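You operate a simulated robot arm through the tools that you are given. There is no shell and no other tool. Be economical: measure what you need, move in short steps, check, and stop when the job is done.

You run a simulated robot arm. Do the job below in one go: nothing can be reset, and whatever is moved stays where it is left.

## Task
Wind the teal and purple ribbons fully back with the grey wheel.
Fine: turn their dials to FREE first and back to HOLD after; the third ribbon stays out as it is.

The check looks at the end state, three seconds after you hand in, the way a careful person would. Anything else that was tipped, shoved, dropped, spilled or broken makes it a failure.

## Robot
A 7-joint arm with a two-finger parallel gripper on a trunk, on a base that drives. Base frame: it is fixed to the floor where the robot stands at the start and does not move with it; the origin is under the middle of the robot, x ahead of it, y to its left, z up. Lengths are in cm, angles in degrees, forces in N, time in s.
With the tool pointing down near the work surface it reaches from about 70 to 78 cm from the robot's upright axis, wherever it stands. Its first joint turns from -143.0 to 143.0 degrees. Places, roughly: grey wheel [110, -50, 90]; purple dial [140, -10, 100]; purple ribbon slider [120, -10, 80]; teal dial [150, 0, 100]; teal ribbon slider [120, 10, 80]; white dial [130, -40, 100]; white ribbon slider [120, -40, 80]; yellow dial [140, -30, 100]; yellow ribbon slider [110, -20, 80]. Payload 3 kg.
The TCP is the grasp point between the finger pads, 3 cm short of the fingertips. In the tool frame z runs along the fingers and y along their closing line. The gripper opens to 11 cm. The fingers are 2 cm wide and 1 cm thick; the gripper's body (4.8 by 11.2 cm) begins 5.5 cm behind the TCP.
Orientation is that of the tool frame in the base frame, as a unit quaternion [w, x, y, z]. With the fingers straight down and closing along the base's y, the tool's x points along the base's -x, its y along +y and its z along -z.

## Interface
- The arm moves only by the tool apply_moves. Its argument "increments" is a list of rows, each an object of numbers (a shift or turn left out is 0, a gripper value left out holds the last): "dx", "dy", "dz": the shift along the tool's x, y, z in cm; "ax", "ay", "az": the turn, a rotation vector about the tool's x, y, z in degrees; "fingers": the gripper command, from -1 (shut) to 1 (fully open), values between in proportion. In form: [{"dx": .., "dy": .., "dz": .., "ax": .., "ay": .., "az": .., "fingers": ..}, ...]. A call has 1 to 8 rows; each row shifts and turns the commanded pose from where the row before left it, along the tool's axes as they then stand. Each row takes 0.2 s and may step no farther than 5 cm and 8.6 degrees from the row before; otherwise, or with a gripper value out of range, the whole call is refused. Where a pose cannot be reached the arm comes as near as it can. A force on the tool above 50 N (or 10 N above the force at the start of the call, whichever is more), or a blocked arm, ends the call early, and 0.2 s more pass. Each finger travels about 10.8 cm/s and halts on what it meets, pressing with about 32 N; the grip force reading is that of the motor and also rises with nothing between the fingers. The clock runs only during rows and for 0.2 s after the last one: add rows that do not move to give the fingers time. The reply holds the time, the measured pose of the TCP, the force on the tool along the base axes, the opening and the grip force, in the units named above and with some noise, with the torque about the TCP (base axes, N m) and any sound that the robot's microphone picked up, and new pictures: "views" is both (left out), scene, wrist or none.
- Cameras (640 x 400 px; columns grow to the right, rows downward): "scene" is now at [17.1, 0, 161.42]; the picture's right is [0.00, -1.00, 0.00], its down [-0.52, -0.00, -0.86] and it looks along [0.86, 0.00, -0.52] (base axes); focal length 254 px, centre (320, 200). "wrist" rides on the gripper at [7.2, 1.7, -10.3] in the tool frame; the picture's right is [-0.23, 0.97, 0.00], its down [-0.76, -0.18, -0.62] and it looks along [-0.61, -0.14, 0.78] (tool axes); focal length 222 px, centre (320, 200). There is no depth. A picture from a camera that has moved, and an enlarged one, comes with that camera's place and axes in the base frame and with its lens.
- raise_lower(by): slides the trunk up (or, below 0, down) by that many cm; the arm and the scene camera ride with it, the base frame stays. It gives what a move gives, with no picture.
- base_move(legs): drives the robot by 1 to 6 legs, each [ahead, left, turn to the left] in cm, cm and degrees, along the robot's own axes; the way and the turn of a leg run together, so that a leg with both is an arc; at most 150 cm and 180 degrees a leg. The arm and the cameras ride along, it lands a little off, and it stops where it bumps. It gives what a move gives, and a new picture of the scene camera.
- head_to(pan, tilt): turns the head with the scene camera to pan (to the left, within 86 degrees either way) and tilt (down, from -29 to 69), counted from straight ahead of the robot. It gives what a move gives, and a new picture of the scene camera.
- inspect(camera, box): a new picture of the part [left, top, right, bottom] of that camera's present view, enlarged. It takes no simulated time.
- job_done(): hands the job in; it is judged then, once.

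Go step by step. Nothing tells you exact positions but the pictures and the camera data: compare them with the known pose of the tool, close in by small moves and look again before you grip or let go. The budget is 120 turns and 260 pictures, counting those below and the enlarged ones. Unless the task says otherwise, let go and move clear before handing in, and close with one line.

The tools are called after "Call:" by a JSON object that holds its "method" and its "body". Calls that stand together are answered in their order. apply_moves: Moves the arm, as the interface text tells. Its arguments: {"type":"object","properties":{"increments":{"type":"array","items":{"type":"object","properties":{"dx":{"type":"number"},"dy":{"type":"number"},"dz":{"type":"number"},"ax":{"type":"number"},"ay":{"type":"number"},"az":{"type":"number"},"fingers":{"type":"number"}}}},"views":{"type":"string","enum":["both","scene","wrist","none"]}},"required":["increments"]} The other tools are called the same way: raise_lower (by) slides the trunk up or down; base_move (legs) drives the base; head_to (pan, tilt) turns the head that bears the scene camera; inspect (camera, box) takes an enlarged picture of a part of a camera's view; job_done () hands the job in.

At the start:

```text
t: 0.0
eef_pos: [61.1, 16.81, 116.51]
ee_rot: [0.0, 0.001, 1.0, 0.0]
contact_force: [-0.7, -0.1, 0.3]
moment: [-0.04, 0.0, -0.02]
gripper_width: 10.99
grasp_force: 0.0
trunk travel left (down, up): [-71.3, 17.7]
robot x, y, heading: [-0.09, 0.28, 0.1]
head pan, tilt: [0.1, 31.1]
```

scene: 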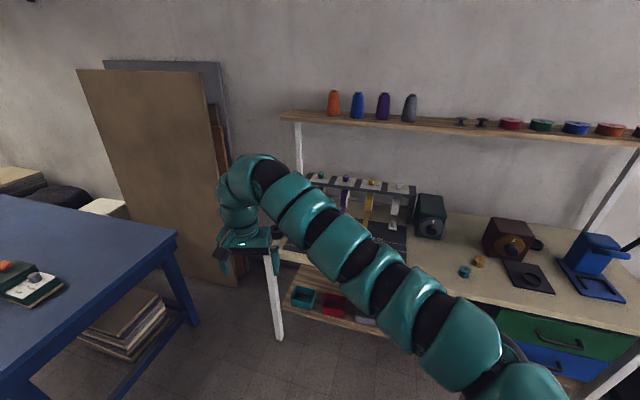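
wrist: 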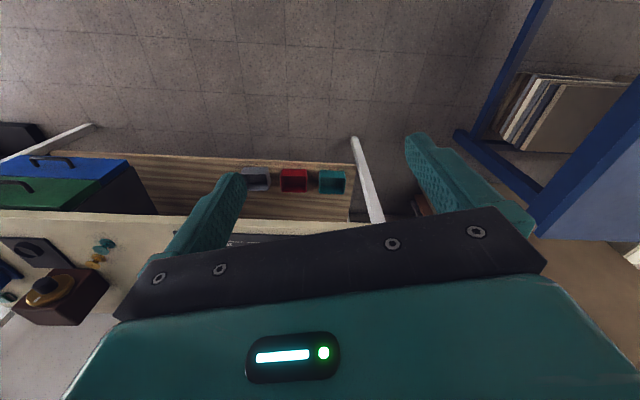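

The rack with dials and ribbons stands on the bench ahead, partly hidden by the arm. I'll look closer first.

Call:
{"method": "inspect", "body": {"camera": "scene", "box": [260, 150, 460, 275]}}

Call:
{"method": "inspect", "body": {"camera": "scene", "box": [400, 180, 560, 300]}}

```text
3.20 times, centred on (360, 212) of scene
camera zoom: at [17.1, 0.0, 161.42], right [0.0, -1.0, 0.0], down [-0.52, 0.0, -0.86], along [0.86, 0.0, -0.52], focal length 811 px, centre (192, 160)
```

zoom: 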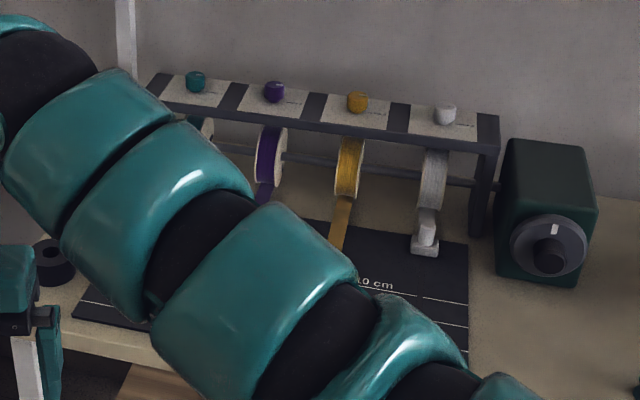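

```text
3.33 times, centred on (480, 240) of scene
camera zoom: at [17.1, 0.0, 161.42], right [0.0, -1.0, 0.0], down [-0.52, 0.0, -0.86], along [0.86, 0.0, -0.52], focal length 845 px, centre (-213, 67)
```

zoom: 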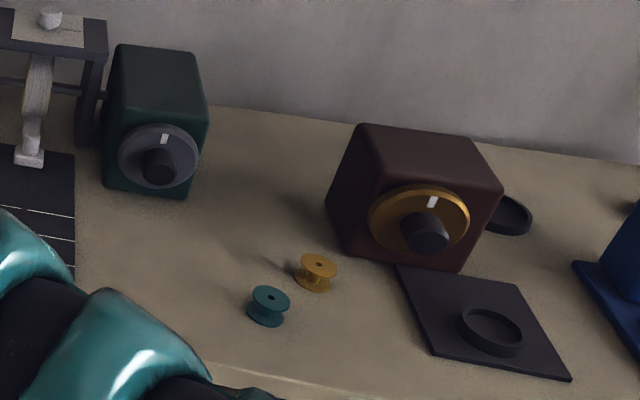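

The rack is turned about 17° to the robot, and the teal and purple dials are around (146,-0.5) and (142,-14). I'll drive square to the rack, stopping short, to see better.

Call:
{"method": "base_move", "body": {"legs": [[0, 0, -16.7], [0, 34, 0], [45, 0, 0]]}}

```text
t: 5.5
eef_pos: [115.97, 18.06, 116.48]
ee_rot: [-0.001, 0.144, 0.99, 0.0]
contact_force: [0.2, -0.4, 0.2]
moment: [-0.01, 0.0, 0.04]
gripper_width: 10.99
grasp_force: 0.0
trunk travel left (down, up): [-71.3, 17.7]
robot x, y, heading: [52.34, 19.79, -16.4]
head pan, tilt: [0.1, 31.1]
camera scene: at [69.08, 14.52, 161.41], right [-0.28, -0.96, 0.0], down [-0.5, 0.15, -0.86], along [0.82, -0.24, -0.52], focal length 254 px, centre (320, 200)
```

scene: 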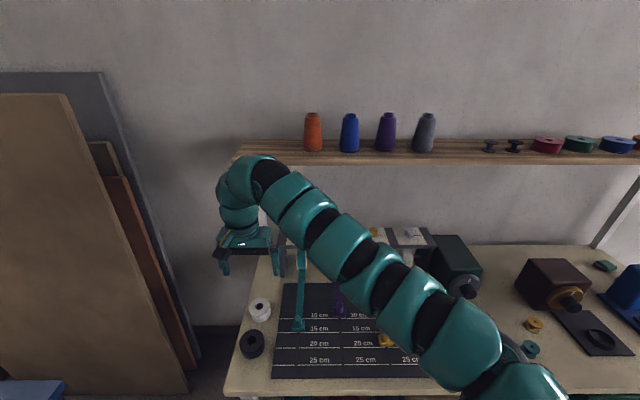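

The arm still hides much of the rack; I'll swing the tool left to open the view.

Call:
{"method": "apply_moves", "body": {"increments": [{"dy": 5, "dx": 1}, {"dy": 5, "dx": 2}, {"dy": 5, "dx": 3}, {"dy": 5, "dx": 3}, {"dy": 4, "dx": 3}, {"dy": 4, "dx": 3}], "views": "scene"}}

```text
refused: row 1 steps farther than a row can; nothing moved
```

Call:
{"method": "apply_moves", "body": {"increments": [{"dy": 4.5, "dx": 1}, {"dy": 4.5, "dx": 2}, {"dy": 4, "dx": 3}, {"dy": 4, "dx": 3}, {"dy": 4, "dx": 3}, {"dy": 4, "dx": 3}, {"dy": 4, "dx": 3}], "views": "scene"}}

```text
t: 7.1
eef_pos: [108.46, 45.31, 116.06]
ee_rot: [-0.001, 0.145, 0.989, 0.0]
contact_force: [0.5, -0.2, -0.9]
moment: [0.06, 0.04, -0.01]
gripper_width: 11.01
grasp_force: 0.0
out of reach, approached as far as the arm can: row 6, 7
trunk travel left (down, up): [-71.3, 17.7]
robot x, y, heading: [52.74, 19.17, -16.8]
head pan, tilt: [0.1, 31.1]
camera scene: at [69.1, 14.43, 161.41], right [-0.28, -0.96, 0.0], down [-0.5, 0.15, -0.86], along [0.82, -0.24, -0.52], focal length 254 px, centre (320, 200)
```

scene: 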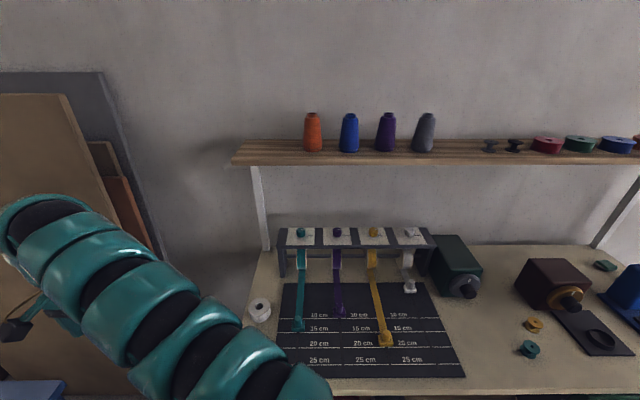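

Call:
{"method": "inspect", "body": {"camera": "scene", "box": [260, 215, 450, 300]}}

Call:
{"method": "inspect", "body": {"camera": "scene", "box": [420, 225, 500, 305]}}

Call:
{"method": "inspect", "body": {"camera": "scene", "box": [270, 220, 370, 280]}}

```text
3.37 times, centred on (355, 258) of scene
camera zoom: at [69.1, 14.43, 161.41], right [-0.28, -0.96, 0.0], down [-0.5, 0.15, -0.86], along [0.82, -0.24, -0.52], focal length 854 px, centre (202, 6)
```

zoom: 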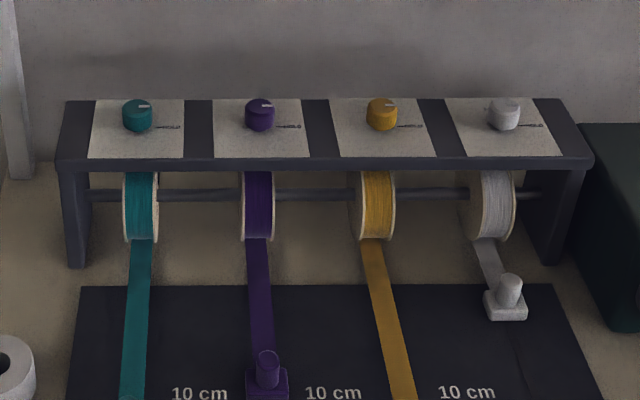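

```text
5.00 times, centred on (460, 265) of scene
camera zoom: at [69.1, 14.43, 161.41], right [-0.28, -0.96, 0.0], down [-0.5, 0.15, -0.86], along [0.82, -0.24, -0.52], focal length 1267 px, centre (-380, -125)
```

zoom: 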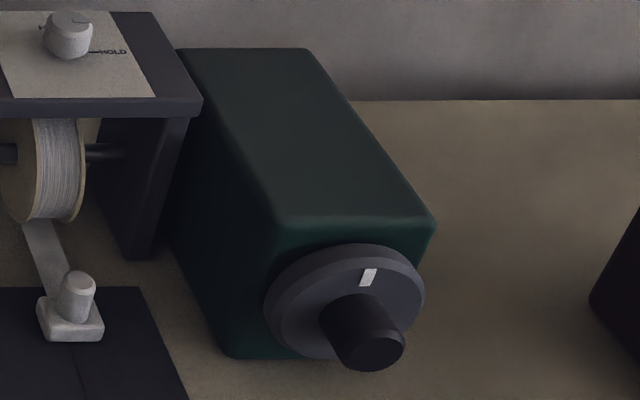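

```text
6.40 times, centred on (320, 250) of scene
camera zoom: at [69.1, 14.43, 161.41], right [-0.28, -0.96, 0.0], down [-0.5, 0.15, -0.86], along [0.82, -0.24, -0.52], focal length 1622 px, centre (320, -120)
```

zoom: 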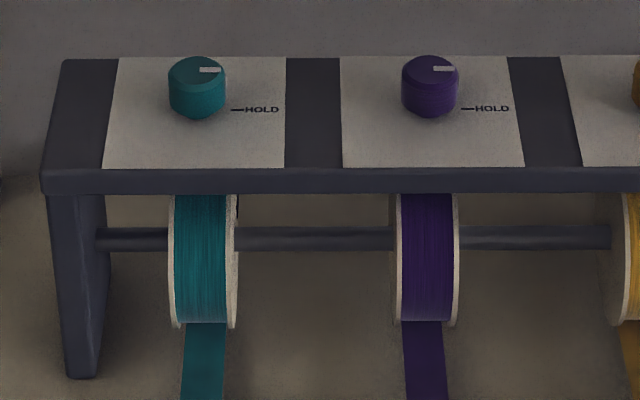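

Two sightings put the teal dial at about (145.7, -0.6, 100), with the shelf edge some 8 cm behind it at z≈125. HOLD is to the right of each knob, and I'll drive closer to see FREE.

Call:
{"method": "base_move", "body": {"legs": [[18, 0, 0]]}}

```text
t: 8.6
eef_pos: [125.93, 40.39, 116.23]
ee_rot: [0.0, 0.146, 0.989, 0.001]
contact_force: [0.6, -0.3, -0.8]
moment: [0.01, 0.02, 0.03]
gripper_width: 11.01
grasp_force: 0.1
trunk travel left (down, up): [-71.3, 17.7]
robot x, y, heading: [70.06, 14.13, -16.9]
head pan, tilt: [0.1, 31.1]
camera scene: at [86.49, 9.31, 161.41], right [-0.29, -0.96, 0.0], down [-0.5, 0.15, -0.86], along [0.82, -0.24, -0.52], focal length 254 px, centre (320, 200)
```

scene: 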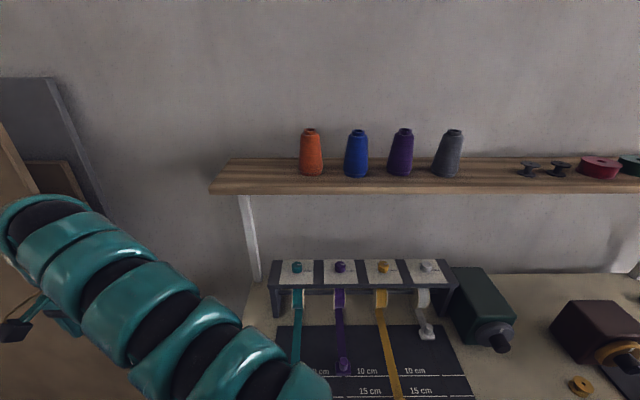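

Call:
{"method": "inspect", "body": {"camera": "scene", "box": [270, 250, 370, 312]}}

Call:
{"method": "inspect", "body": {"camera": "scene", "box": [360, 250, 460, 312]}}

```text
6.40 times, centred on (320, 281) of scene
camera zoom: at [86.49, 9.31, 161.41], right [-0.29, -0.96, 0.0], down [-0.5, 0.15, -0.86], along [0.82, -0.24, -0.52], focal length 1622 px, centre (320, -318)
```

zoom: 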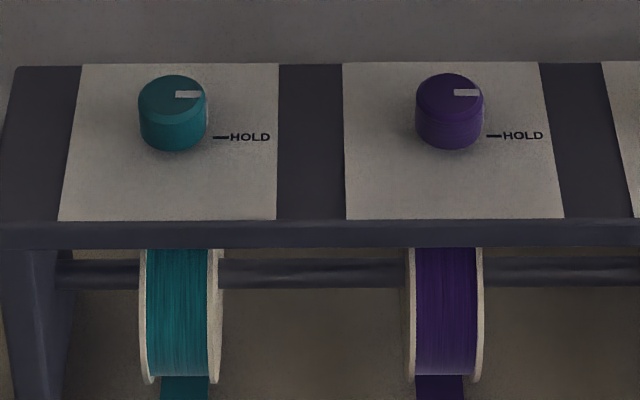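

```text
6.40 times, centred on (410, 281) of scene
camera zoom: at [86.49, 9.31, 161.41], right [-0.29, -0.96, 0.0], down [-0.5, 0.15, -0.86], along [0.82, -0.24, -0.52], focal length 1622 px, centre (-256, -318)
```

zoom: 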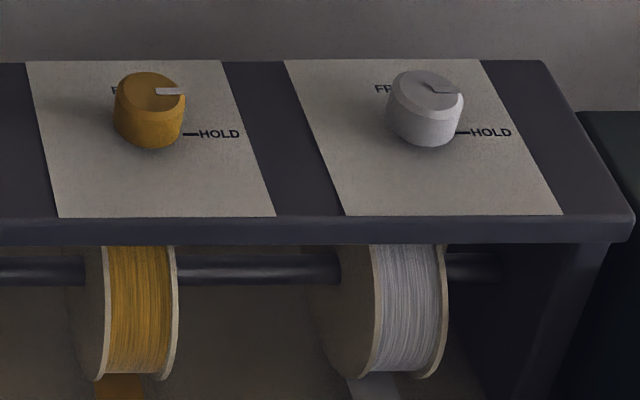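

FREE is at the back of each plate (seen by the yellow and white dials), so it takes a 90° counter-clockwise turn. I'll bring the tool over the teal dial at height.

Call:
{"method": "apply_moves", "body": {"increments": [{"dx": -3.1, "dy": -3.37}, {"dx": -3.1, "dy": -3.37}, {"dx": -3.1, "dy": -3.37}, {"dx": -3.1, "dy": -3.37}, {"dx": -3.1, "dy": -3.37}, {"dx": -3.1, "dy": -3.37}, {"dx": -3.1, "dy": -3.37}, {"dx": -3.1, "dy": -3.37}]}}

```text
t: 10.6
eef_pos: [139.47, 11.04, 116.71]
ee_rot: [-0.006, 0.117, 0.993, 0.0]
contact_force: [0.0, 0.0, -0.4]
moment: [0.02, 0.04, 0.01]
gripper_width: 11.01
grasp_force: 0.0
trunk travel left (down, up): [-71.3, 17.7]
robot x, y, heading: [69.77, 14.77, -15.9]
head pan, tilt: [0.1, 31.1]
stopped in row 8: the arm was blocked; the commanded pose is now the measured one
camera scene: at [84.58, 10.18, 161.67], right [-0.27, -0.96, 0.0], down [-0.49, 0.14, -0.86], along [0.83, -0.23, -0.51], focal length 254 px, centre (320, 200)
camera wrist: at [132.99, 14.35, 127.11], right [0.45, 0.89, 0.0], down [0.71, -0.35, 0.61], along [0.55, -0.28, -0.79], focal length 222 px, centre (320, 200)
```

scene: 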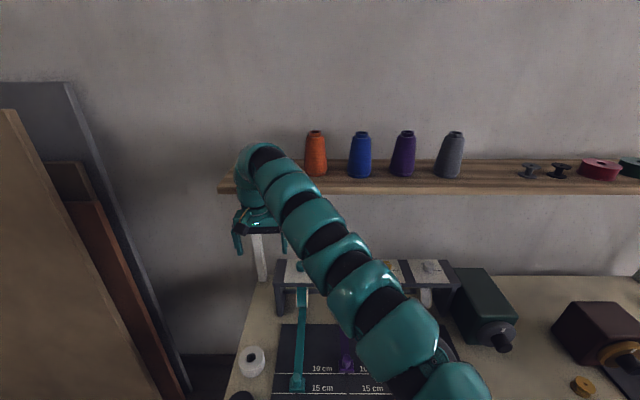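
wrist: 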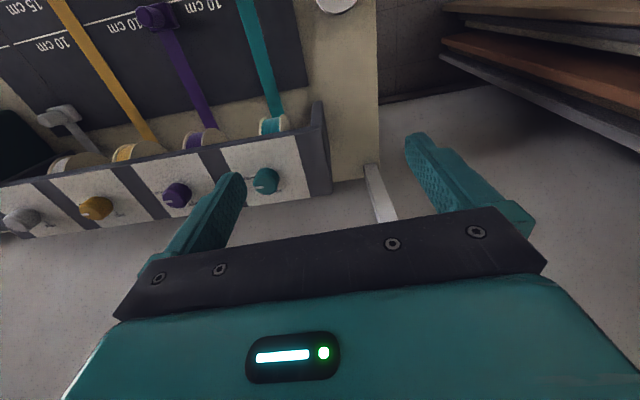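

The arm was blocked, most likely the upper wrist against the shelf. I'll back off right away and later approach the dials with the tool tilted forward, so the wrist stays away from the shelf.

Call:
{"method": "apply_moves", "body": {"increments": [{"dx": 4}, {"dx": 4}, {"dx": 4}, {"dx": 4}]}}

```text
t: 11.6
eef_pos: [129.38, 15.81, 116.15]
ee_rot: [-0.01, 0.125, 0.992, 0.0]
contact_force: [-0.3, 0.4, 0.1]
moment: [-0.03, 0.0, 0.0]
gripper_width: 10.96
grasp_force: 0.1
out of reach, approached as far as the arm can: row 3, 4
trunk travel left (down, up): [-71.3, 17.7]
robot x, y, heading: [69.79, 14.72, -16.0]
head pan, tilt: [0.1, 31.1]
camera scene: at [86.34, 10.3, 161.43], right [-0.27, -0.96, 0.0], down [-0.5, 0.14, -0.86], along [0.82, -0.23, -0.52], focal length 254 px, centre (320, 200)
camera wrist: at [122.97, 19.17, 126.56], right [0.46, 0.89, -0.01], down [0.71, -0.36, 0.61], along [0.54, -0.29, -0.79], focal length 222 px, centre (320, 200)
```

scene: 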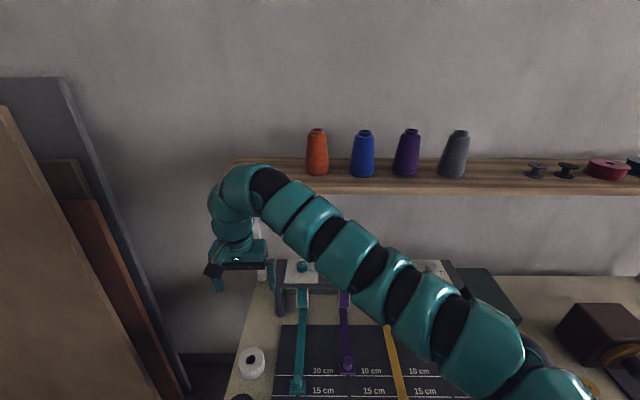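
wrist: 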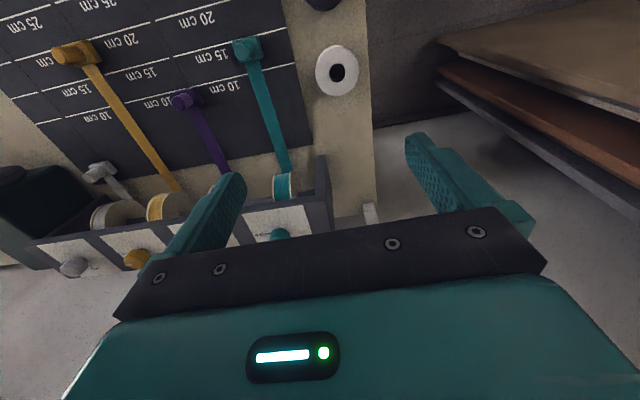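

The base nudged only slightly and the shelf and cones look undisturbed. Now I tilt the fingers 45° forward.

Call:
{"method": "apply_moves", "body": {"increments": [{"ay": -7.5, "dx": -2, "dy": -1}, {"ay": -7.5, "dx": -2, "dy": -1}, {"ay": -7.5, "dx": -2, "dz": 0.5, "dy": -1}, {"ay": -7.5, "dx": -1.8, "dz": 0.8, "dy": -1}, {"ay": -7.5, "dx": -1.7, "dz": 1, "dy": -1}, {"ay": -7.5, "dx": -1.5, "dz": 1.3, "dy": -1}]}}

```text
t: 13.0
eef_pos: [142.73, 11.17, 117.28]
ee_rot: [0.339, 0.118, 0.932, -0.045]
contact_force: [-0.7, 0.3, -0.5]
moment: [0.03, -0.02, 0.01]
gripper_width: 11.01
grasp_force: 0.0
out of reach, approached as far as the arm can: row 1, 4
trunk travel left (down, up): [-71.3, 17.7]
robot x, y, heading: [69.63, 14.95, -16.0]
head pan, tilt: [0.1, 31.1]
camera scene: at [86.39, 10.04, 161.41], right [-0.27, -0.96, 0.0], down [-0.5, 0.14, -0.86], along [0.82, -0.23, -0.52], focal length 254 px, centre (320, 200)
camera wrist: at [131.39, 15.79, 120.6], right [0.41, 0.9, 0.14], down [0.13, -0.22, 0.97], along [0.9, -0.38, -0.21], focal length 222 px, centre (320, 200)
```

scene: 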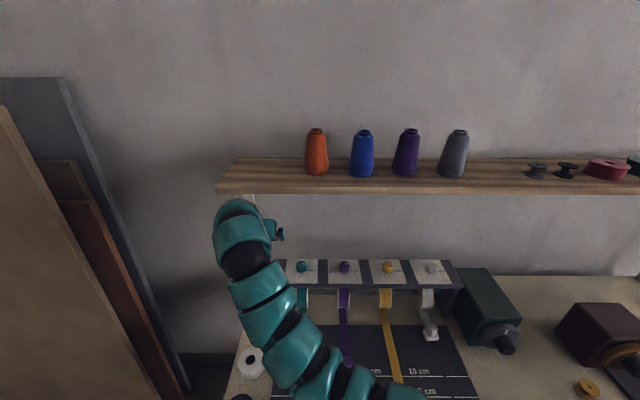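
wrist: 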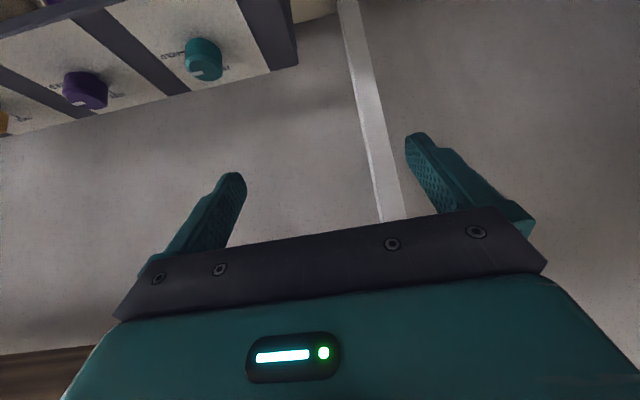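

The tilt is about 40°, leaving the wrist well clear of the shelf. Now I turn the tool clockwise about the vertical, so the knob can be turned counter-clockwise through a comfortable range.

Call:
{"method": "apply_moves", "body": {"increments": [{"ay": -5}, {"ax": 5.9, "az": 5.9}, {"ax": 5.9, "az": 5.9}, {"ax": 5.9, "az": 5.9}, {"ax": 5.9, "az": 5.9}, {}]}}

```text
t: 14.4
eef_pos: [142.73, 11.04, 117.43]
ee_rot: [0.351, 0.374, 0.844, -0.156]
contact_force: [-0.1, 0.2, -0.9]
moment: [0.01, 0.04, 0.03]
gripper_width: 11.01
grasp_force: 0.1
trunk travel left (down, up): [-71.3, 17.7]
robot x, y, heading: [69.65, 15.24, -15.9]
head pan, tilt: [0.1, 31.1]
camera scene: at [86.33, 9.97, 161.42], right [-0.27, -0.96, 0.0], down [-0.5, 0.14, -0.86], along [0.82, -0.23, -0.52], focal length 254 px, centre (320, 200)
camera wrist: at [135.71, 21.46, 119.65], right [0.83, 0.53, 0.16], down [-0.07, -0.19, 0.98], along [0.55, -0.82, -0.12], focal length 222 px, centre (320, 200)
```

scene: 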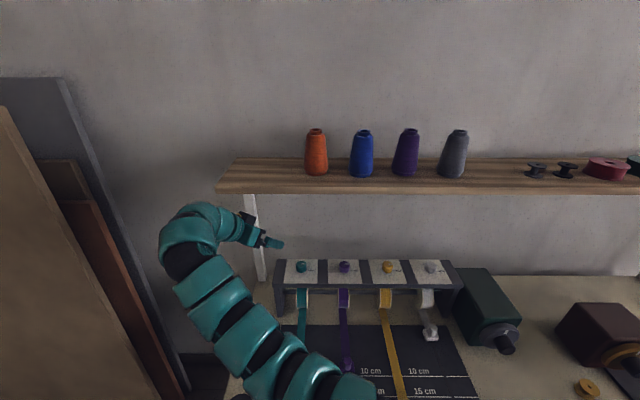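
wrist: 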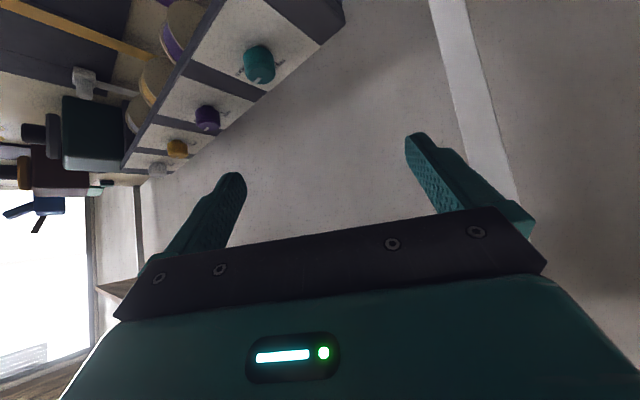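

The dial marks are visible now. I'll move to a hover 6 cm back from the teal knob along the tool axis, narrowing the fingers.

Call:
{"method": "apply_moves", "body": {"increments": [{"dx": 1.42, "dy": -1.91, "dz": 3.72, "fingers": 0.1}, {"dx": 1.42, "dy": -1.91, "dz": 3.72}, {"dx": 1.42, "dy": -1.91, "dz": 3.72}, {}]}}

```text
t: 15.4
eef_pos: [141.86, 3.73, 106.65]
ee_rot: [0.35, 0.373, 0.845, -0.156]
contact_force: [-0.3, 0.1, -0.2]
moment: [-0.04, 0.02, 0.0]
gripper_width: 6.06
grasp_force: 0.1
trunk travel left (down, up): [-71.3, 17.7]
robot x, y, heading: [69.73, 14.61, -16.0]
head pan, tilt: [0.1, 31.1]
camera scene: at [86.32, 10.04, 161.43], right [-0.27, -0.96, 0.0], down [-0.5, 0.14, -0.86], along [0.82, -0.23, -0.52], focal length 254 px, centre (320, 200)
camera wrist: at [134.71, 14.13, 108.79], right [0.83, 0.54, 0.16], down [-0.07, -0.19, 0.98], along [0.56, -0.82, -0.12], focal length 222 px, centre (320, 200)
```

scene: 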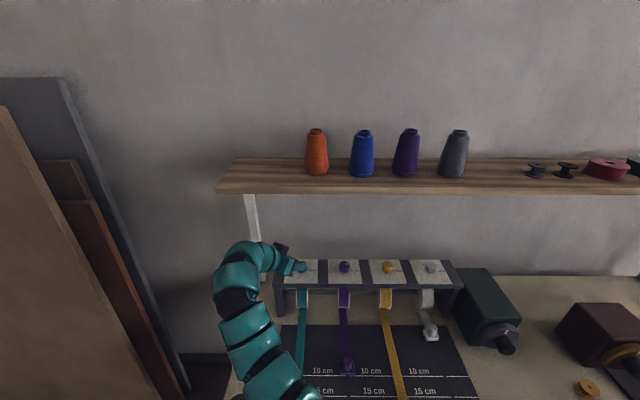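
wrist: 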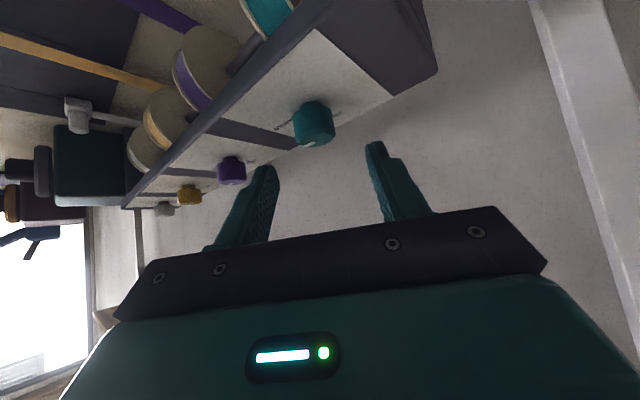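

The knob sits midway between the fingers and its position agrees with the estimate. Advancing.

Call:
{"method": "apply_moves", "body": {"increments": [{"dz": 2.5}, {"dz": 2.0}, {"dz": 1.2}, {}], "views": "wrist"}}

Call:
{"method": "inspect", "body": {"camera": "scene", "box": [260, 240, 360, 302]}}

```text
t: 16.4
eef_pos: [144.63, 0.7, 102.48]
ee_rot: [0.351, 0.374, 0.844, -0.157]
contact_force: [-0.2, 1.0, -0.3]
moment: [-0.03, 0.01, 0.0]
gripper_width: 6.08
grasp_force: 0.1
trunk travel left (down, up): [-71.3, 17.7]
robot x, y, heading: [69.92, 14.83, -15.6]
head pan, tilt: [0.1, 31.1]
camera wrist: at [137.47, 11.05, 104.75], right [0.83, 0.54, 0.16], down [-0.07, -0.19, 0.98], along [0.56, -0.82, -0.12], focal length 222 px, centre (320, 200)
```

wrist: 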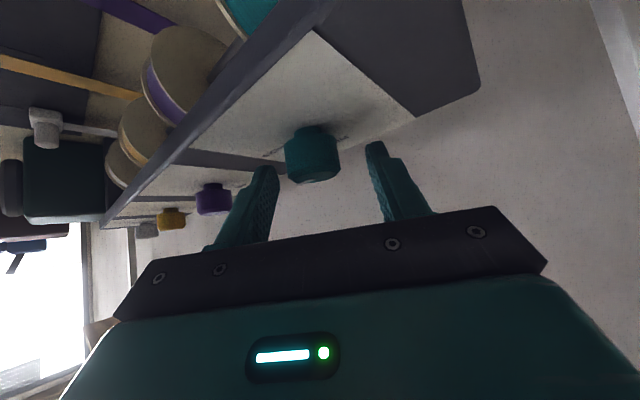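

```text
6.40 times, centred on (310, 271) of scene
camera zoom: at [86.33, 10.01, 161.43], right [-0.27, -0.96, 0.0], down [-0.5, 0.14, -0.86], along [0.82, -0.23, -0.52], focal length 1622 px, centre (384, -254)
```

zoom: 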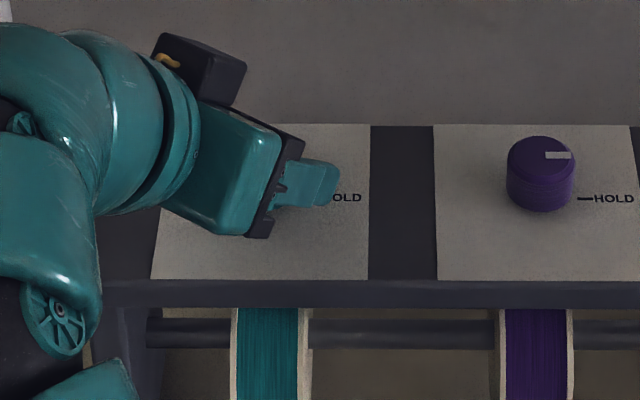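

The knob sits between the fingers; I lower half a centimetre and grip.

Call:
{"method": "apply_moves", "body": {"increments": [{"dx": 0.35, "dz": 0.45}, {"fingers": -1}, {}, {}, {}], "views": "wrist"}}

```text
t: 17.6
eef_pos: [144.55, 0.32, 102.01]
ee_rot: [0.351, 0.375, 0.844, -0.157]
contact_force: [-8.7, -12.8, -3.6]
moment: [-1.07, -0.26, -0.19]
gripper_width: 3.33
grasp_force: 44.9
trunk travel left (down, up): [-71.3, 17.7]
robot x, y, heading: [69.5, 14.48, -15.8]
head pan, tilt: [0.1, 31.1]
camera wrist: at [137.44, 10.66, 104.2], right [0.83, 0.53, 0.16], down [-0.07, -0.19, 0.98], along [0.55, -0.82, -0.12], focal length 222 px, centre (320, 200)
```

wrist: 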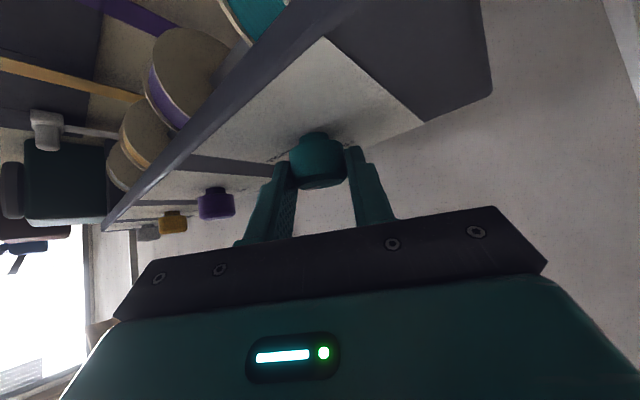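

Gripped (3.3 cm knob). Now I turn it counter-clockwise in small steps, pivoting around the knob.

Call:
{"method": "apply_moves", "body": {"increments": [{"dy": -0.1}, {"dy": -0.23, "ax": -5.66, "az": -5.66}, {"dy": -0.23, "ax": -5.66, "az": -5.66}, {"dy": -0.23, "ax": -5.66, "az": -5.66}, {"dy": -0.23, "ax": -5.66, "az": -5.66}, {}]}}

Call:
{"method": "inspect", "body": {"camera": "scene", "box": [260, 240, 360, 302]}}

```text
t: 19.0
eef_pos: [144.28, -0.08, 102.08]
ee_rot: [0.381, 0.126, 0.915, -0.053]
contact_force: [18.7, -2.8, 2.9]
moment: [0.34, -0.7, 0.04]
gripper_width: 3.34
grasp_force: 45.2
trunk travel left (down, up): [-71.3, 17.7]
robot x, y, heading: [69.88, 14.47, -15.6]
head pan, tilt: [0.1, 31.1]
camera scene: at [86.6, 9.95, 161.4], right [-0.27, -0.96, 0.0], down [-0.5, 0.14, -0.86], along [0.82, -0.23, -0.52], focal length 254 px, centre (320, 200)
camera wrist: at [132.7, 4.83, 104.22], right [0.42, 0.9, 0.16], down [0.04, -0.2, 0.98], along [0.91, -0.4, -0.12], focal length 222 px, centre (320, 200)
```

scene: 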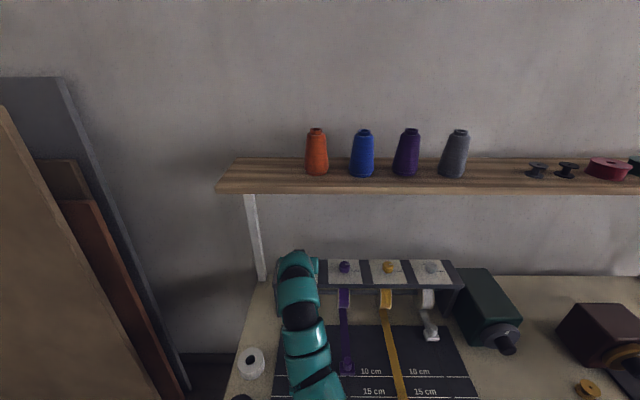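
wrist: 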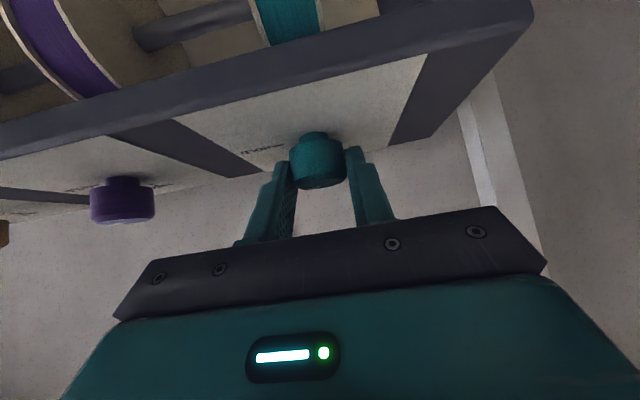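

```text
6.40 times, centred on (310, 271) of scene
camera zoom: at [86.6, 9.95, 161.4], right [-0.27, -0.96, 0.0], down [-0.5, 0.14, -0.86], along [0.82, -0.23, -0.52], focal length 1622 px, centre (384, -254)
```

zoom: 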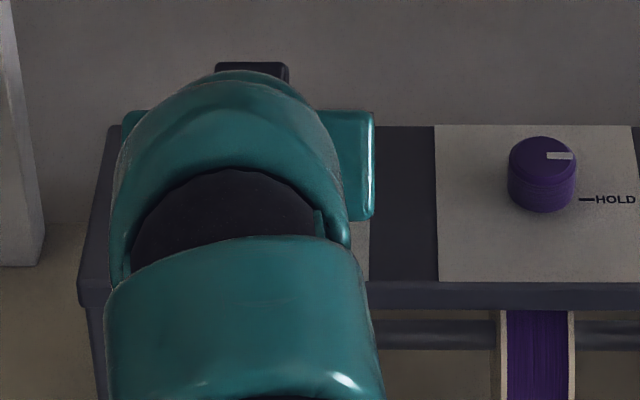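

The knob turns along (32° so far), pulling the tool a little forward. I'll correct by 2 mm and continue.

Call:
{"method": "apply_moves", "body": {"increments": [{"dx": -0.12, "dz": 0.12}, {"dy": -0.21, "ax": -5.66, "az": -5.66, "dx": -0.02, "dz": 0.02}, {"dy": -0.21, "ax": -5.66, "az": -5.66, "dx": -0.02, "dz": 0.02}, {"dy": -0.21, "ax": -5.66, "az": -5.66, "dx": -0.02, "dz": 0.02}, {"dy": -0.21, "ax": -5.66, "az": -5.66, "dx": -0.02, "dz": 0.02}, {"dy": -0.21, "ax": -5.66, "az": -5.66, "dx": -0.02, "dz": 0.02}, {}], "views": "wrist"}}

Call:
{"method": "inspect", "body": {"camera": "scene", "box": [260, 240, 360, 302]}}

```text
t: 20.6
eef_pos: [144.19, -0.83, 101.97]
ee_rot: [0.374, -0.198, 0.902, 0.081]
contact_force: [2.5, 24.3, 5.4]
moment: [1.13, -0.09, 0.22]
gripper_width: 3.37
grasp_force: 45.0
trunk travel left (down, up): [-71.3, 17.7]
robot x, y, heading: [69.81, 15.14, -16.1]
head pan, tilt: [0.1, 31.1]
camera wrist: at [132.27, -4.42, 104.29], right [-0.26, 0.95, 0.16], down [0.16, -0.12, 0.98], along [0.95, 0.28, -0.12], focal length 222 px, centre (320, 200)
```

wrist: 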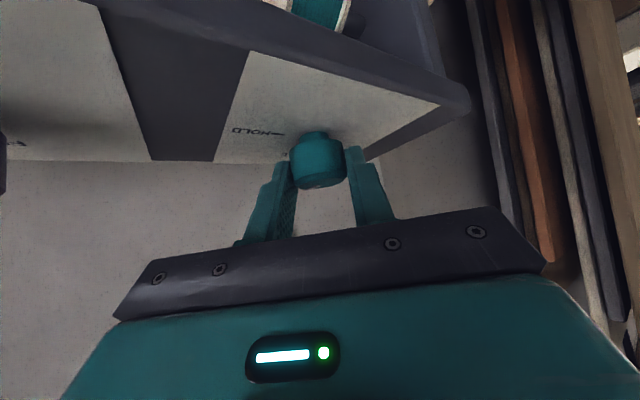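

```text
6.40 times, centred on (310, 271) of scene
camera zoom: at [86.3, 10.41, 161.43], right [-0.27, -0.96, 0.0], down [-0.5, 0.14, -0.86], along [0.82, -0.23, -0.52], focal length 1622 px, centre (384, -254)
```

zoom: 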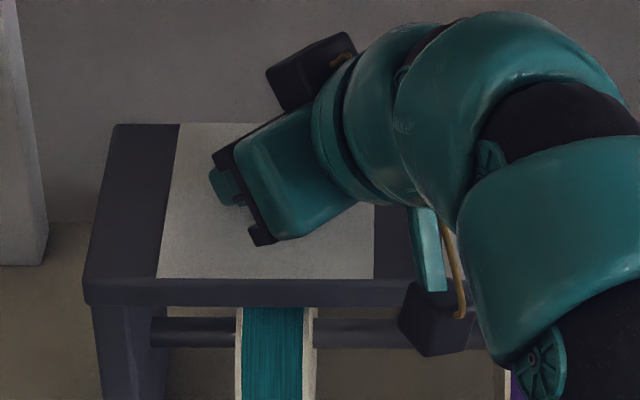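

72° done; I'll relieve the side force and complete the remaining 18°.

Call:
{"method": "apply_moves", "body": {"increments": [{"dy": 0.22}, {"dy": -0.19, "ax": -5.66, "az": -5.66}, {"dy": -0.19, "ax": -5.66, "az": -5.66}, {"dy": -0.05, "ax": -1.4, "az": -1.4}, {}], "views": "wrist"}}

Call:
{"method": "inspect", "body": {"camera": "wrist", "box": [220, 80, 420, 205]}}

```text
t: 21.8
eef_pos: [144.4, -1.08, 102.18]
ee_rot: [0.356, -0.334, 0.862, 0.136]
contact_force: [-1.6, 27.2, 4.2]
moment: [0.56, 0.87, -0.52]
gripper_width: 3.39
grasp_force: 44.3
trunk travel left (down, up): [-71.3, 17.7]
robot x, y, heading: [69.88, 14.33, -15.9]
head pan, tilt: [0.1, 31.1]
camera wrist: at [134.04, -8.23, 104.33], right [-0.54, 0.83, 0.16], down [0.19, -0.06, 0.98], along [0.82, 0.56, -0.13], focal length 222 px, centre (320, 200)
```

wrist: 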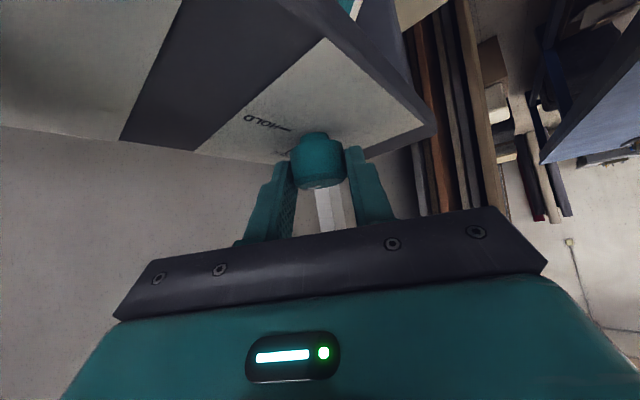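

```text
3.20 times, centred on (320, 142) of wrist
camera zoom: at [134.04, -8.23, 104.33], right [-0.54, 0.83, 0.16], down [0.19, -0.06, 0.98], along [0.82, 0.56, -0.13], focal length 711 px, centre (320, 384)
```

zoom: 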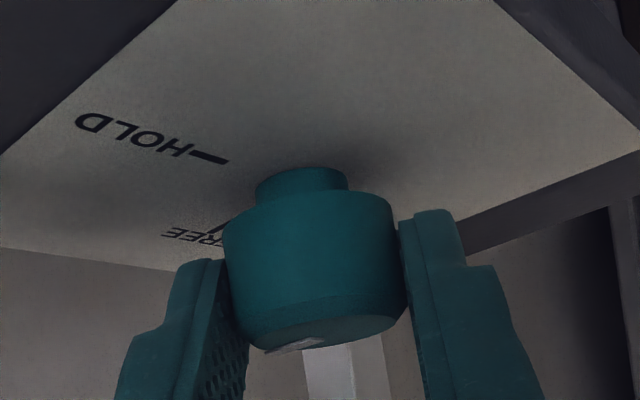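

About 90° turned. I'll release, back away and check the mark against FREE.

Call:
{"method": "apply_moves", "body": {"increments": [{"fingers": 0.1}, {}, {"dz": -2}, {"dz": -4}, {"dz": -4}], "views": "wrist"}}

Call:
{"method": "inspect", "body": {"camera": "scene", "box": [270, 240, 370, 302]}}

Call:
{"method": "inspect", "body": {"camera": "wrist", "box": [220, 40, 420, 165]}}

```text
t: 23.0
eef_pos: [139.19, -6.21, 109.15]
ee_rot: [0.357, -0.334, 0.862, 0.137]
contact_force: [0.5, -0.6, 0.4]
moment: [0.01, 0.0, -0.01]
gripper_width: 6.03
grasp_force: 0.2
trunk travel left (down, up): [-71.3, 17.7]
robot x, y, heading: [70.05, 14.1, -15.8]
head pan, tilt: [0.1, 31.1]
camera wrist: at [128.86, -13.45, 111.41], right [-0.54, 0.83, 0.16], down [0.19, -0.06, 0.98], along [0.82, 0.56, -0.12], focal length 222 px, centre (320, 200)
```

wrist: 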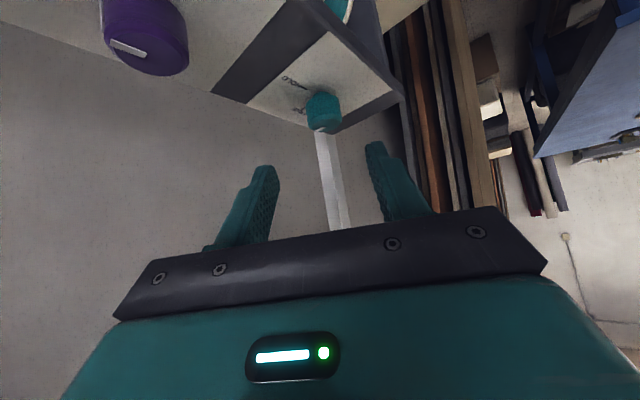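

```text
6.40 times, centred on (320, 271) of scene
camera zoom: at [86.3, 9.85, 161.42], right [-0.27, -0.96, 0.0], down [-0.5, 0.14, -0.86], along [0.82, -0.23, -0.52], focal length 1622 px, centre (320, -254)
```

zoom: 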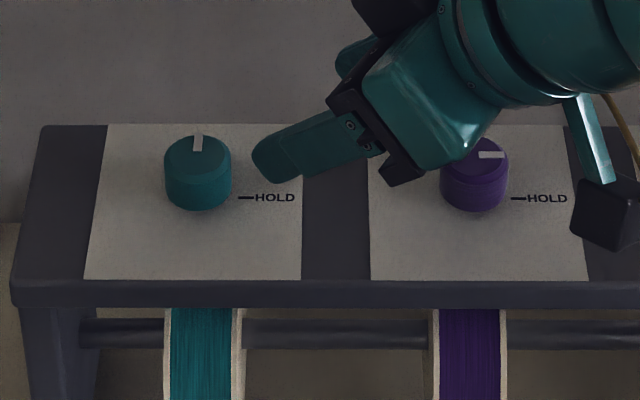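

```text
3.20 times, centred on (320, 102) of wrist
camera zoom: at [128.86, -13.45, 111.41], right [-0.54, 0.83, 0.16], down [0.19, -0.06, 0.98], along [0.82, 0.56, -0.12], focal length 711 px, centre (320, 512)
```

zoom: 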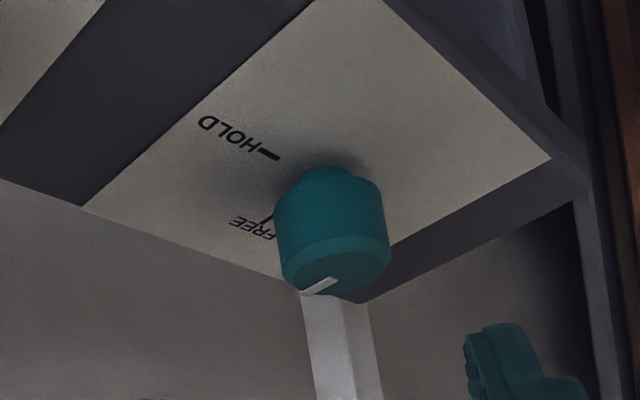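

Teal is at FREE: the mark is turned exactly 90° to the back. Next is the purple dial: I turn the tool back clockwise while clear.

Call:
{"method": "apply_moves", "body": {"increments": [{"ax": 5.8, "az": 5.8}, {"ax": 5.8, "az": 5.8}, {"ax": 5.8, "az": 5.8}, {"ax": 5.8, "az": 5.8}, {"ax": 5.8, "az": 5.8}, {"ax": 5.8, "az": 5.8}, {"ax": 5.8, "az": 5.8}, {"ax": 5.8, "az": 5.8}], "views": "none"}}

Call:
{"method": "apply_moves", "body": {"increments": [{"ax": 5.8, "az": 5.8}, {"ax": 5.8, "az": 5.8}, {"ax": 5.8, "az": 5.8}, {}], "views": "wrist"}}

```text
t: 24.8
eef_pos: [139.18, -6.04, 109.17]
ee_rot: [0.376, 0.188, 0.904, -0.079]
contact_force: [-0.2, -0.4, -0.5]
moment: [0.0, -0.05, 0.02]
gripper_width: 6.09
grasp_force: 0.1
trunk travel left (down, up): [-71.3, 17.7]
robot x, y, heading: [69.77, 14.9, -16.1]
head pan, tilt: [0.1, 31.1]
```

```text
t: 25.8
eef_pos: [139.2, -6.25, 109.14]
ee_rot: [0.351, 0.376, 0.843, -0.157]
contact_force: [0.9, 1.0, -0.5]
moment: [0.03, 0.0, -0.01]
gripper_width: 6.07
grasp_force: 0.1
trunk travel left (down, up): [-71.3, 17.7]
robot x, y, heading: [69.98, 14.64, -16.0]
head pan, tilt: [0.1, 31.1]
camera wrist: at [132.11, 4.12, 111.32], right [0.83, 0.53, 0.16], down [-0.07, -0.19, 0.98], along [0.55, -0.83, -0.12], focal length 222 px, centre (320, 200)
```

wrist: 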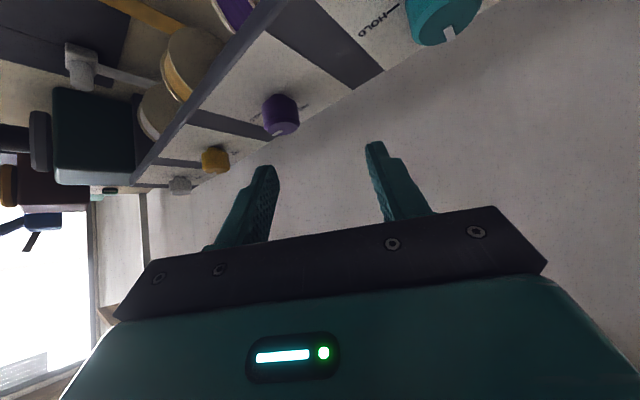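

Call:
{"method": "apply_moves", "body": {"increments": [{"dx": 0.57, "dy": -1.82, "dz": 1.5}, {"dx": 0.57, "dy": -1.83, "dz": 1.5}, {"dz": 2}, {}], "views": "wrist"}}

```text
t: 26.8
eef_pos: [138.34, -10.51, 104.74]
ee_rot: [0.351, 0.375, 0.843, -0.157]
contact_force: [0.2, 0.0, 0.3]
moment: [0.0, 0.01, 0.03]
gripper_width: 6.07
grasp_force: 0.2
trunk travel left (down, up): [-71.3, 17.7]
robot x, y, heading: [69.83, 14.59, -15.9]
head pan, tilt: [0.1, 31.1]
camera wrist: at [131.27, -0.28, 106.95], right [0.83, 0.53, 0.16], down [-0.07, -0.19, 0.98], along [0.55, -0.82, -0.12], focal length 222 px, centre (320, 200)
```

wrist: 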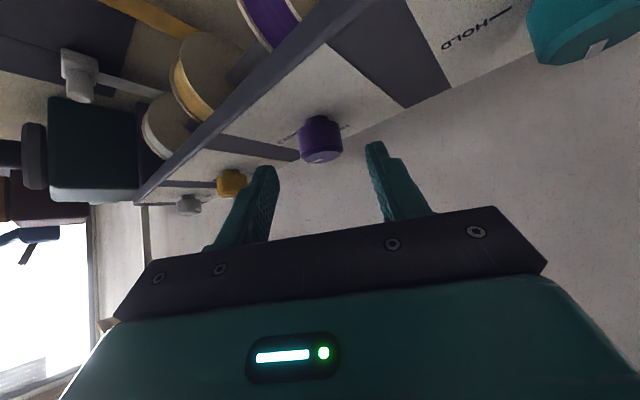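

Well centred; advancing the last 3.9 cm and gripping.

Call:
{"method": "apply_moves", "body": {"increments": [{"dz": 2}, {"dz": 1.9}, {"fingers": -1}, {}, {}, {}], "views": "wrist"}}

```text
t: 28.2
eef_pos: [140.32, -12.64, 101.99]
ee_rot: [0.351, 0.375, 0.843, -0.157]
contact_force: [3.9, -0.2, -0.1]
moment: [0.63, -0.71, 0.04]
gripper_width: 3.34
grasp_force: 44.6
trunk travel left (down, up): [-71.3, 17.7]
robot x, y, heading: [69.73, 14.59, -16.1]
head pan, tilt: [0.1, 31.1]
camera wrist: at [133.19, -2.39, 104.26], right [0.83, 0.53, 0.16], down [-0.07, -0.19, 0.98], along [0.55, -0.82, -0.12], focal length 222 px, centre (320, 200)
```

wrist: 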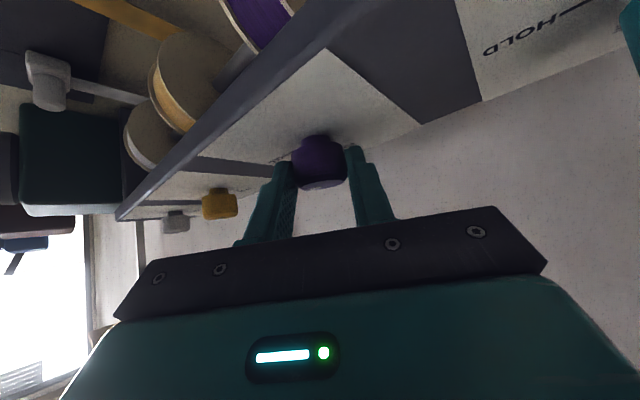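

Call:
{"method": "apply_moves", "body": {"increments": [{"dy": -0.2, "ax": -5.66, "az": -5.66, "dx": -0.02, "dz": 0.02}, {"dy": -0.2, "ax": -5.66, "az": -5.66, "dx": -0.02, "dz": 0.02}, {"dy": -0.2, "ax": -5.66, "az": -5.66, "dx": -0.02, "dz": 0.02}, {"dy": -0.2, "ax": -5.66, "az": -5.66, "dx": -0.02, "dz": 0.02}, {"dy": -0.2, "ax": -5.66, "az": -5.66, "dx": -0.02, "dz": 0.02}, {}], "views": "none"}}

```text
t: 29.6
eef_pos: [139.78, -13.63, 102.03]
ee_rot: [0.383, 0.062, 0.921, -0.027]
contact_force: [9.0, -0.1, 10.4]
moment: [1.25, 0.19, 0.01]
gripper_width: 3.33
grasp_force: 44.9
trunk travel left (down, up): [-71.3, 17.7]
robot x, y, heading: [69.88, 14.59, -16.0]
head pan, tilt: [0.1, 31.1]
```

Call:
{"method": "apply_moves", "body": {"increments": [{"dy": -0.2, "ax": -5.66, "az": -5.66, "dx": -0.08, "dz": 0.06}, {"dy": -0.2, "ax": -5.66, "az": -5.66, "dx": -0.04, "dz": 0.02}, {"dy": -0.2, "ax": -5.66, "az": -5.66, "dx": -0.02, "dz": 0.02}, {"dy": -0.15, "ax": -5.66, "az": -5.66, "dx": -0.02, "dz": 0.02}, {}], "views": "none"}}

```text
t: 30.8
eef_pos: [139.9, -14.39, 102.1]
ee_rot: [0.374, -0.195, 0.903, 0.078]
contact_force: [-3.5, 2.3, 3.8]
moment: [0.6, 1.05, 0.05]
gripper_width: 3.38
grasp_force: 45.1
trunk travel left (down, up): [-71.3, 17.7]
robot x, y, heading: [69.81, 14.89, -15.8]
head pan, tilt: [0.1, 31.1]
```

Call:
{"method": "apply_moves", "body": {"increments": [{"dy": -0.18, "ax": -5.66, "az": -5.66}, {"dy": -0.18, "ax": -5.66, "az": -5.66}, {"dy": -0.05, "ax": -1.4, "az": -1.4}, {}, {"fingers": 0.1}, {}, {"dz": -3}, {"dz": -5}], "views": "wrist"}}

Call:
{"method": "inspect", "body": {"camera": "scene", "box": [270, 240, 370, 302]}}

```text
t: 32.6
eef_pos: [135.77, -18.8, 107.82]
ee_rot: [0.358, -0.332, 0.862, 0.136]
contact_force: [-0.5, 0.2, 0.7]
moment: [0.02, 0.0, 0.03]
gripper_width: 6.06
grasp_force: 0.1
trunk travel left (down, up): [-71.3, 17.7]
robot x, y, heading: [69.56, 14.43, -16.2]
head pan, tilt: [0.1, 31.1]
camera wrist: at [125.38, -25.74, 110.04], right [-0.53, 0.83, 0.16], down [0.19, -0.06, 0.98], along [0.82, 0.55, -0.12], focal length 222 px, centre (320, 200)
```

wrist: 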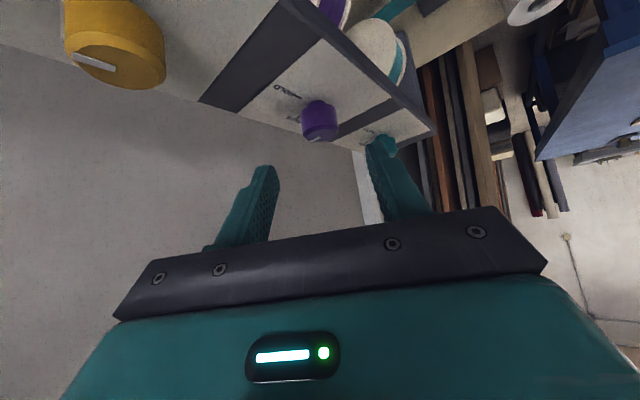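

```text
6.40 times, centred on (320, 271) of scene
camera zoom: at [86.24, 9.85, 161.43], right [-0.27, -0.96, 0.0], down [-0.5, 0.14, -0.86], along [0.82, -0.23, -0.52], focal length 1622 px, centre (320, -254)
```

zoom: 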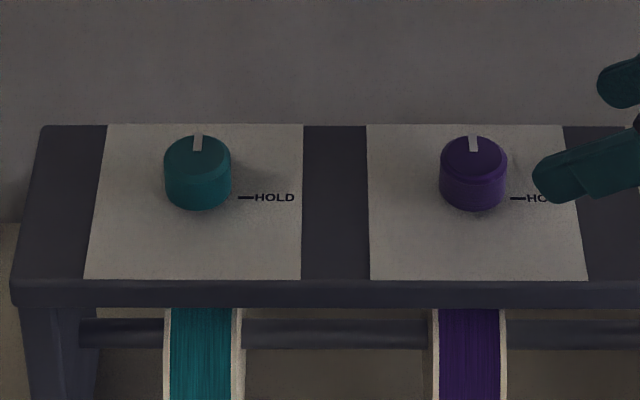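

Both dials are at FREE. Next I turn the tool straight ahead and drive back and right to stand in front of the grey wheel, estimated at (113,-52,89).

Call:
{"method": "apply_moves", "body": {"increments": [{"dz": -3}, {"ax": 5.8, "az": 5.8}, {"ax": 5.8, "az": 5.8}, {"ax": 5.8, "az": 5.8}, {"ax": 5.8, "az": 5.8}, {"ax": 5.8, "az": 5.8}, {"ax": 5.8, "az": 5.8}, {"ax": 5.8, "az": 5.8}], "views": "none"}}

Call:
{"method": "base_move", "body": {"legs": [[-27, 0, 0], [0, -52, -0.7]]}}

```text
t: 34.4
eef_pos: [134.48, -19.82, 109.86]
ee_rot: [0.38, 0.123, 0.915, -0.052]
contact_force: [0.1, -0.4, 0.0]
moment: [-0.03, -0.01, 0.0]
gripper_width: 6.07
grasp_force: 0.1
trunk travel left (down, up): [-71.3, 17.7]
robot x, y, heading: [69.76, 14.58, -15.7]
head pan, tilt: [0.1, 31.1]
```

```text
t: 38.9
eef_pos: [93.27, -63.05, 109.81]
ee_rot: [0.38, 0.129, 0.915, -0.055]
contact_force: [-0.2, -0.1, -0.5]
moment: [0.02, 0.0, -0.02]
gripper_width: 6.04
grasp_force: 0.0
trunk travel left (down, up): [-71.3, 17.7]
robot x, y, heading: [29.36, -27.63, -16.7]
head pan, tilt: [0.1, 31.1]
camera scene: at [45.65, -32.47, 161.42], right [-0.29, -0.96, 0.0], down [-0.49, 0.15, -0.86], along [0.82, -0.24, -0.52], focal length 254 px, centre (320, 200)
```

scene: 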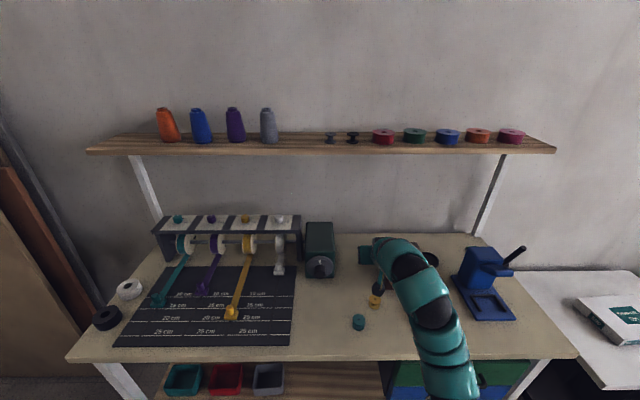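

Call:
{"method": "inspect", "body": {"camera": "scene", "box": [290, 210, 350, 290]}}

Call:
{"method": "inspect", "body": {"camera": "scene", "box": [140, 205, 300, 325]}}

```text
5.00 times, centred on (320, 250) of scene
camera zoom: at [45.65, -32.47, 161.42], right [-0.29, -0.96, 0.0], down [-0.49, 0.15, -0.86], along [0.82, -0.24, -0.52], focal length 1267 px, centre (320, -50)
```

zoom: 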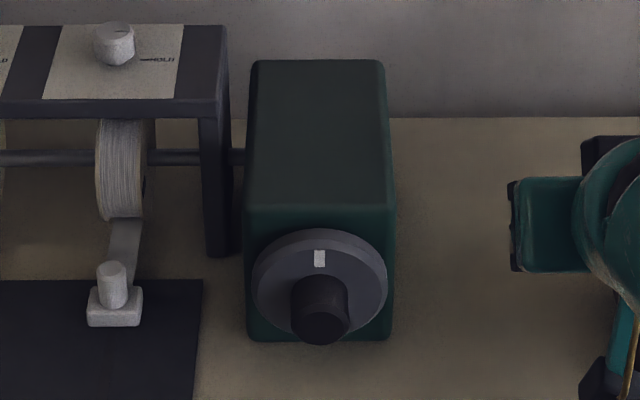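

```text
3.33 times, centred on (220, 265) of scene
camera zoom: at [45.65, -32.47, 161.42], right [-0.29, -0.96, 0.0], down [-0.49, 0.15, -0.86], along [0.82, -0.24, -0.52], focal length 845 px, centre (653, -17)
```

zoom: 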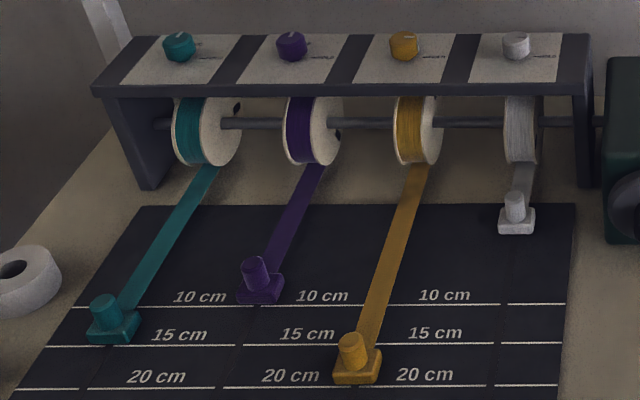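

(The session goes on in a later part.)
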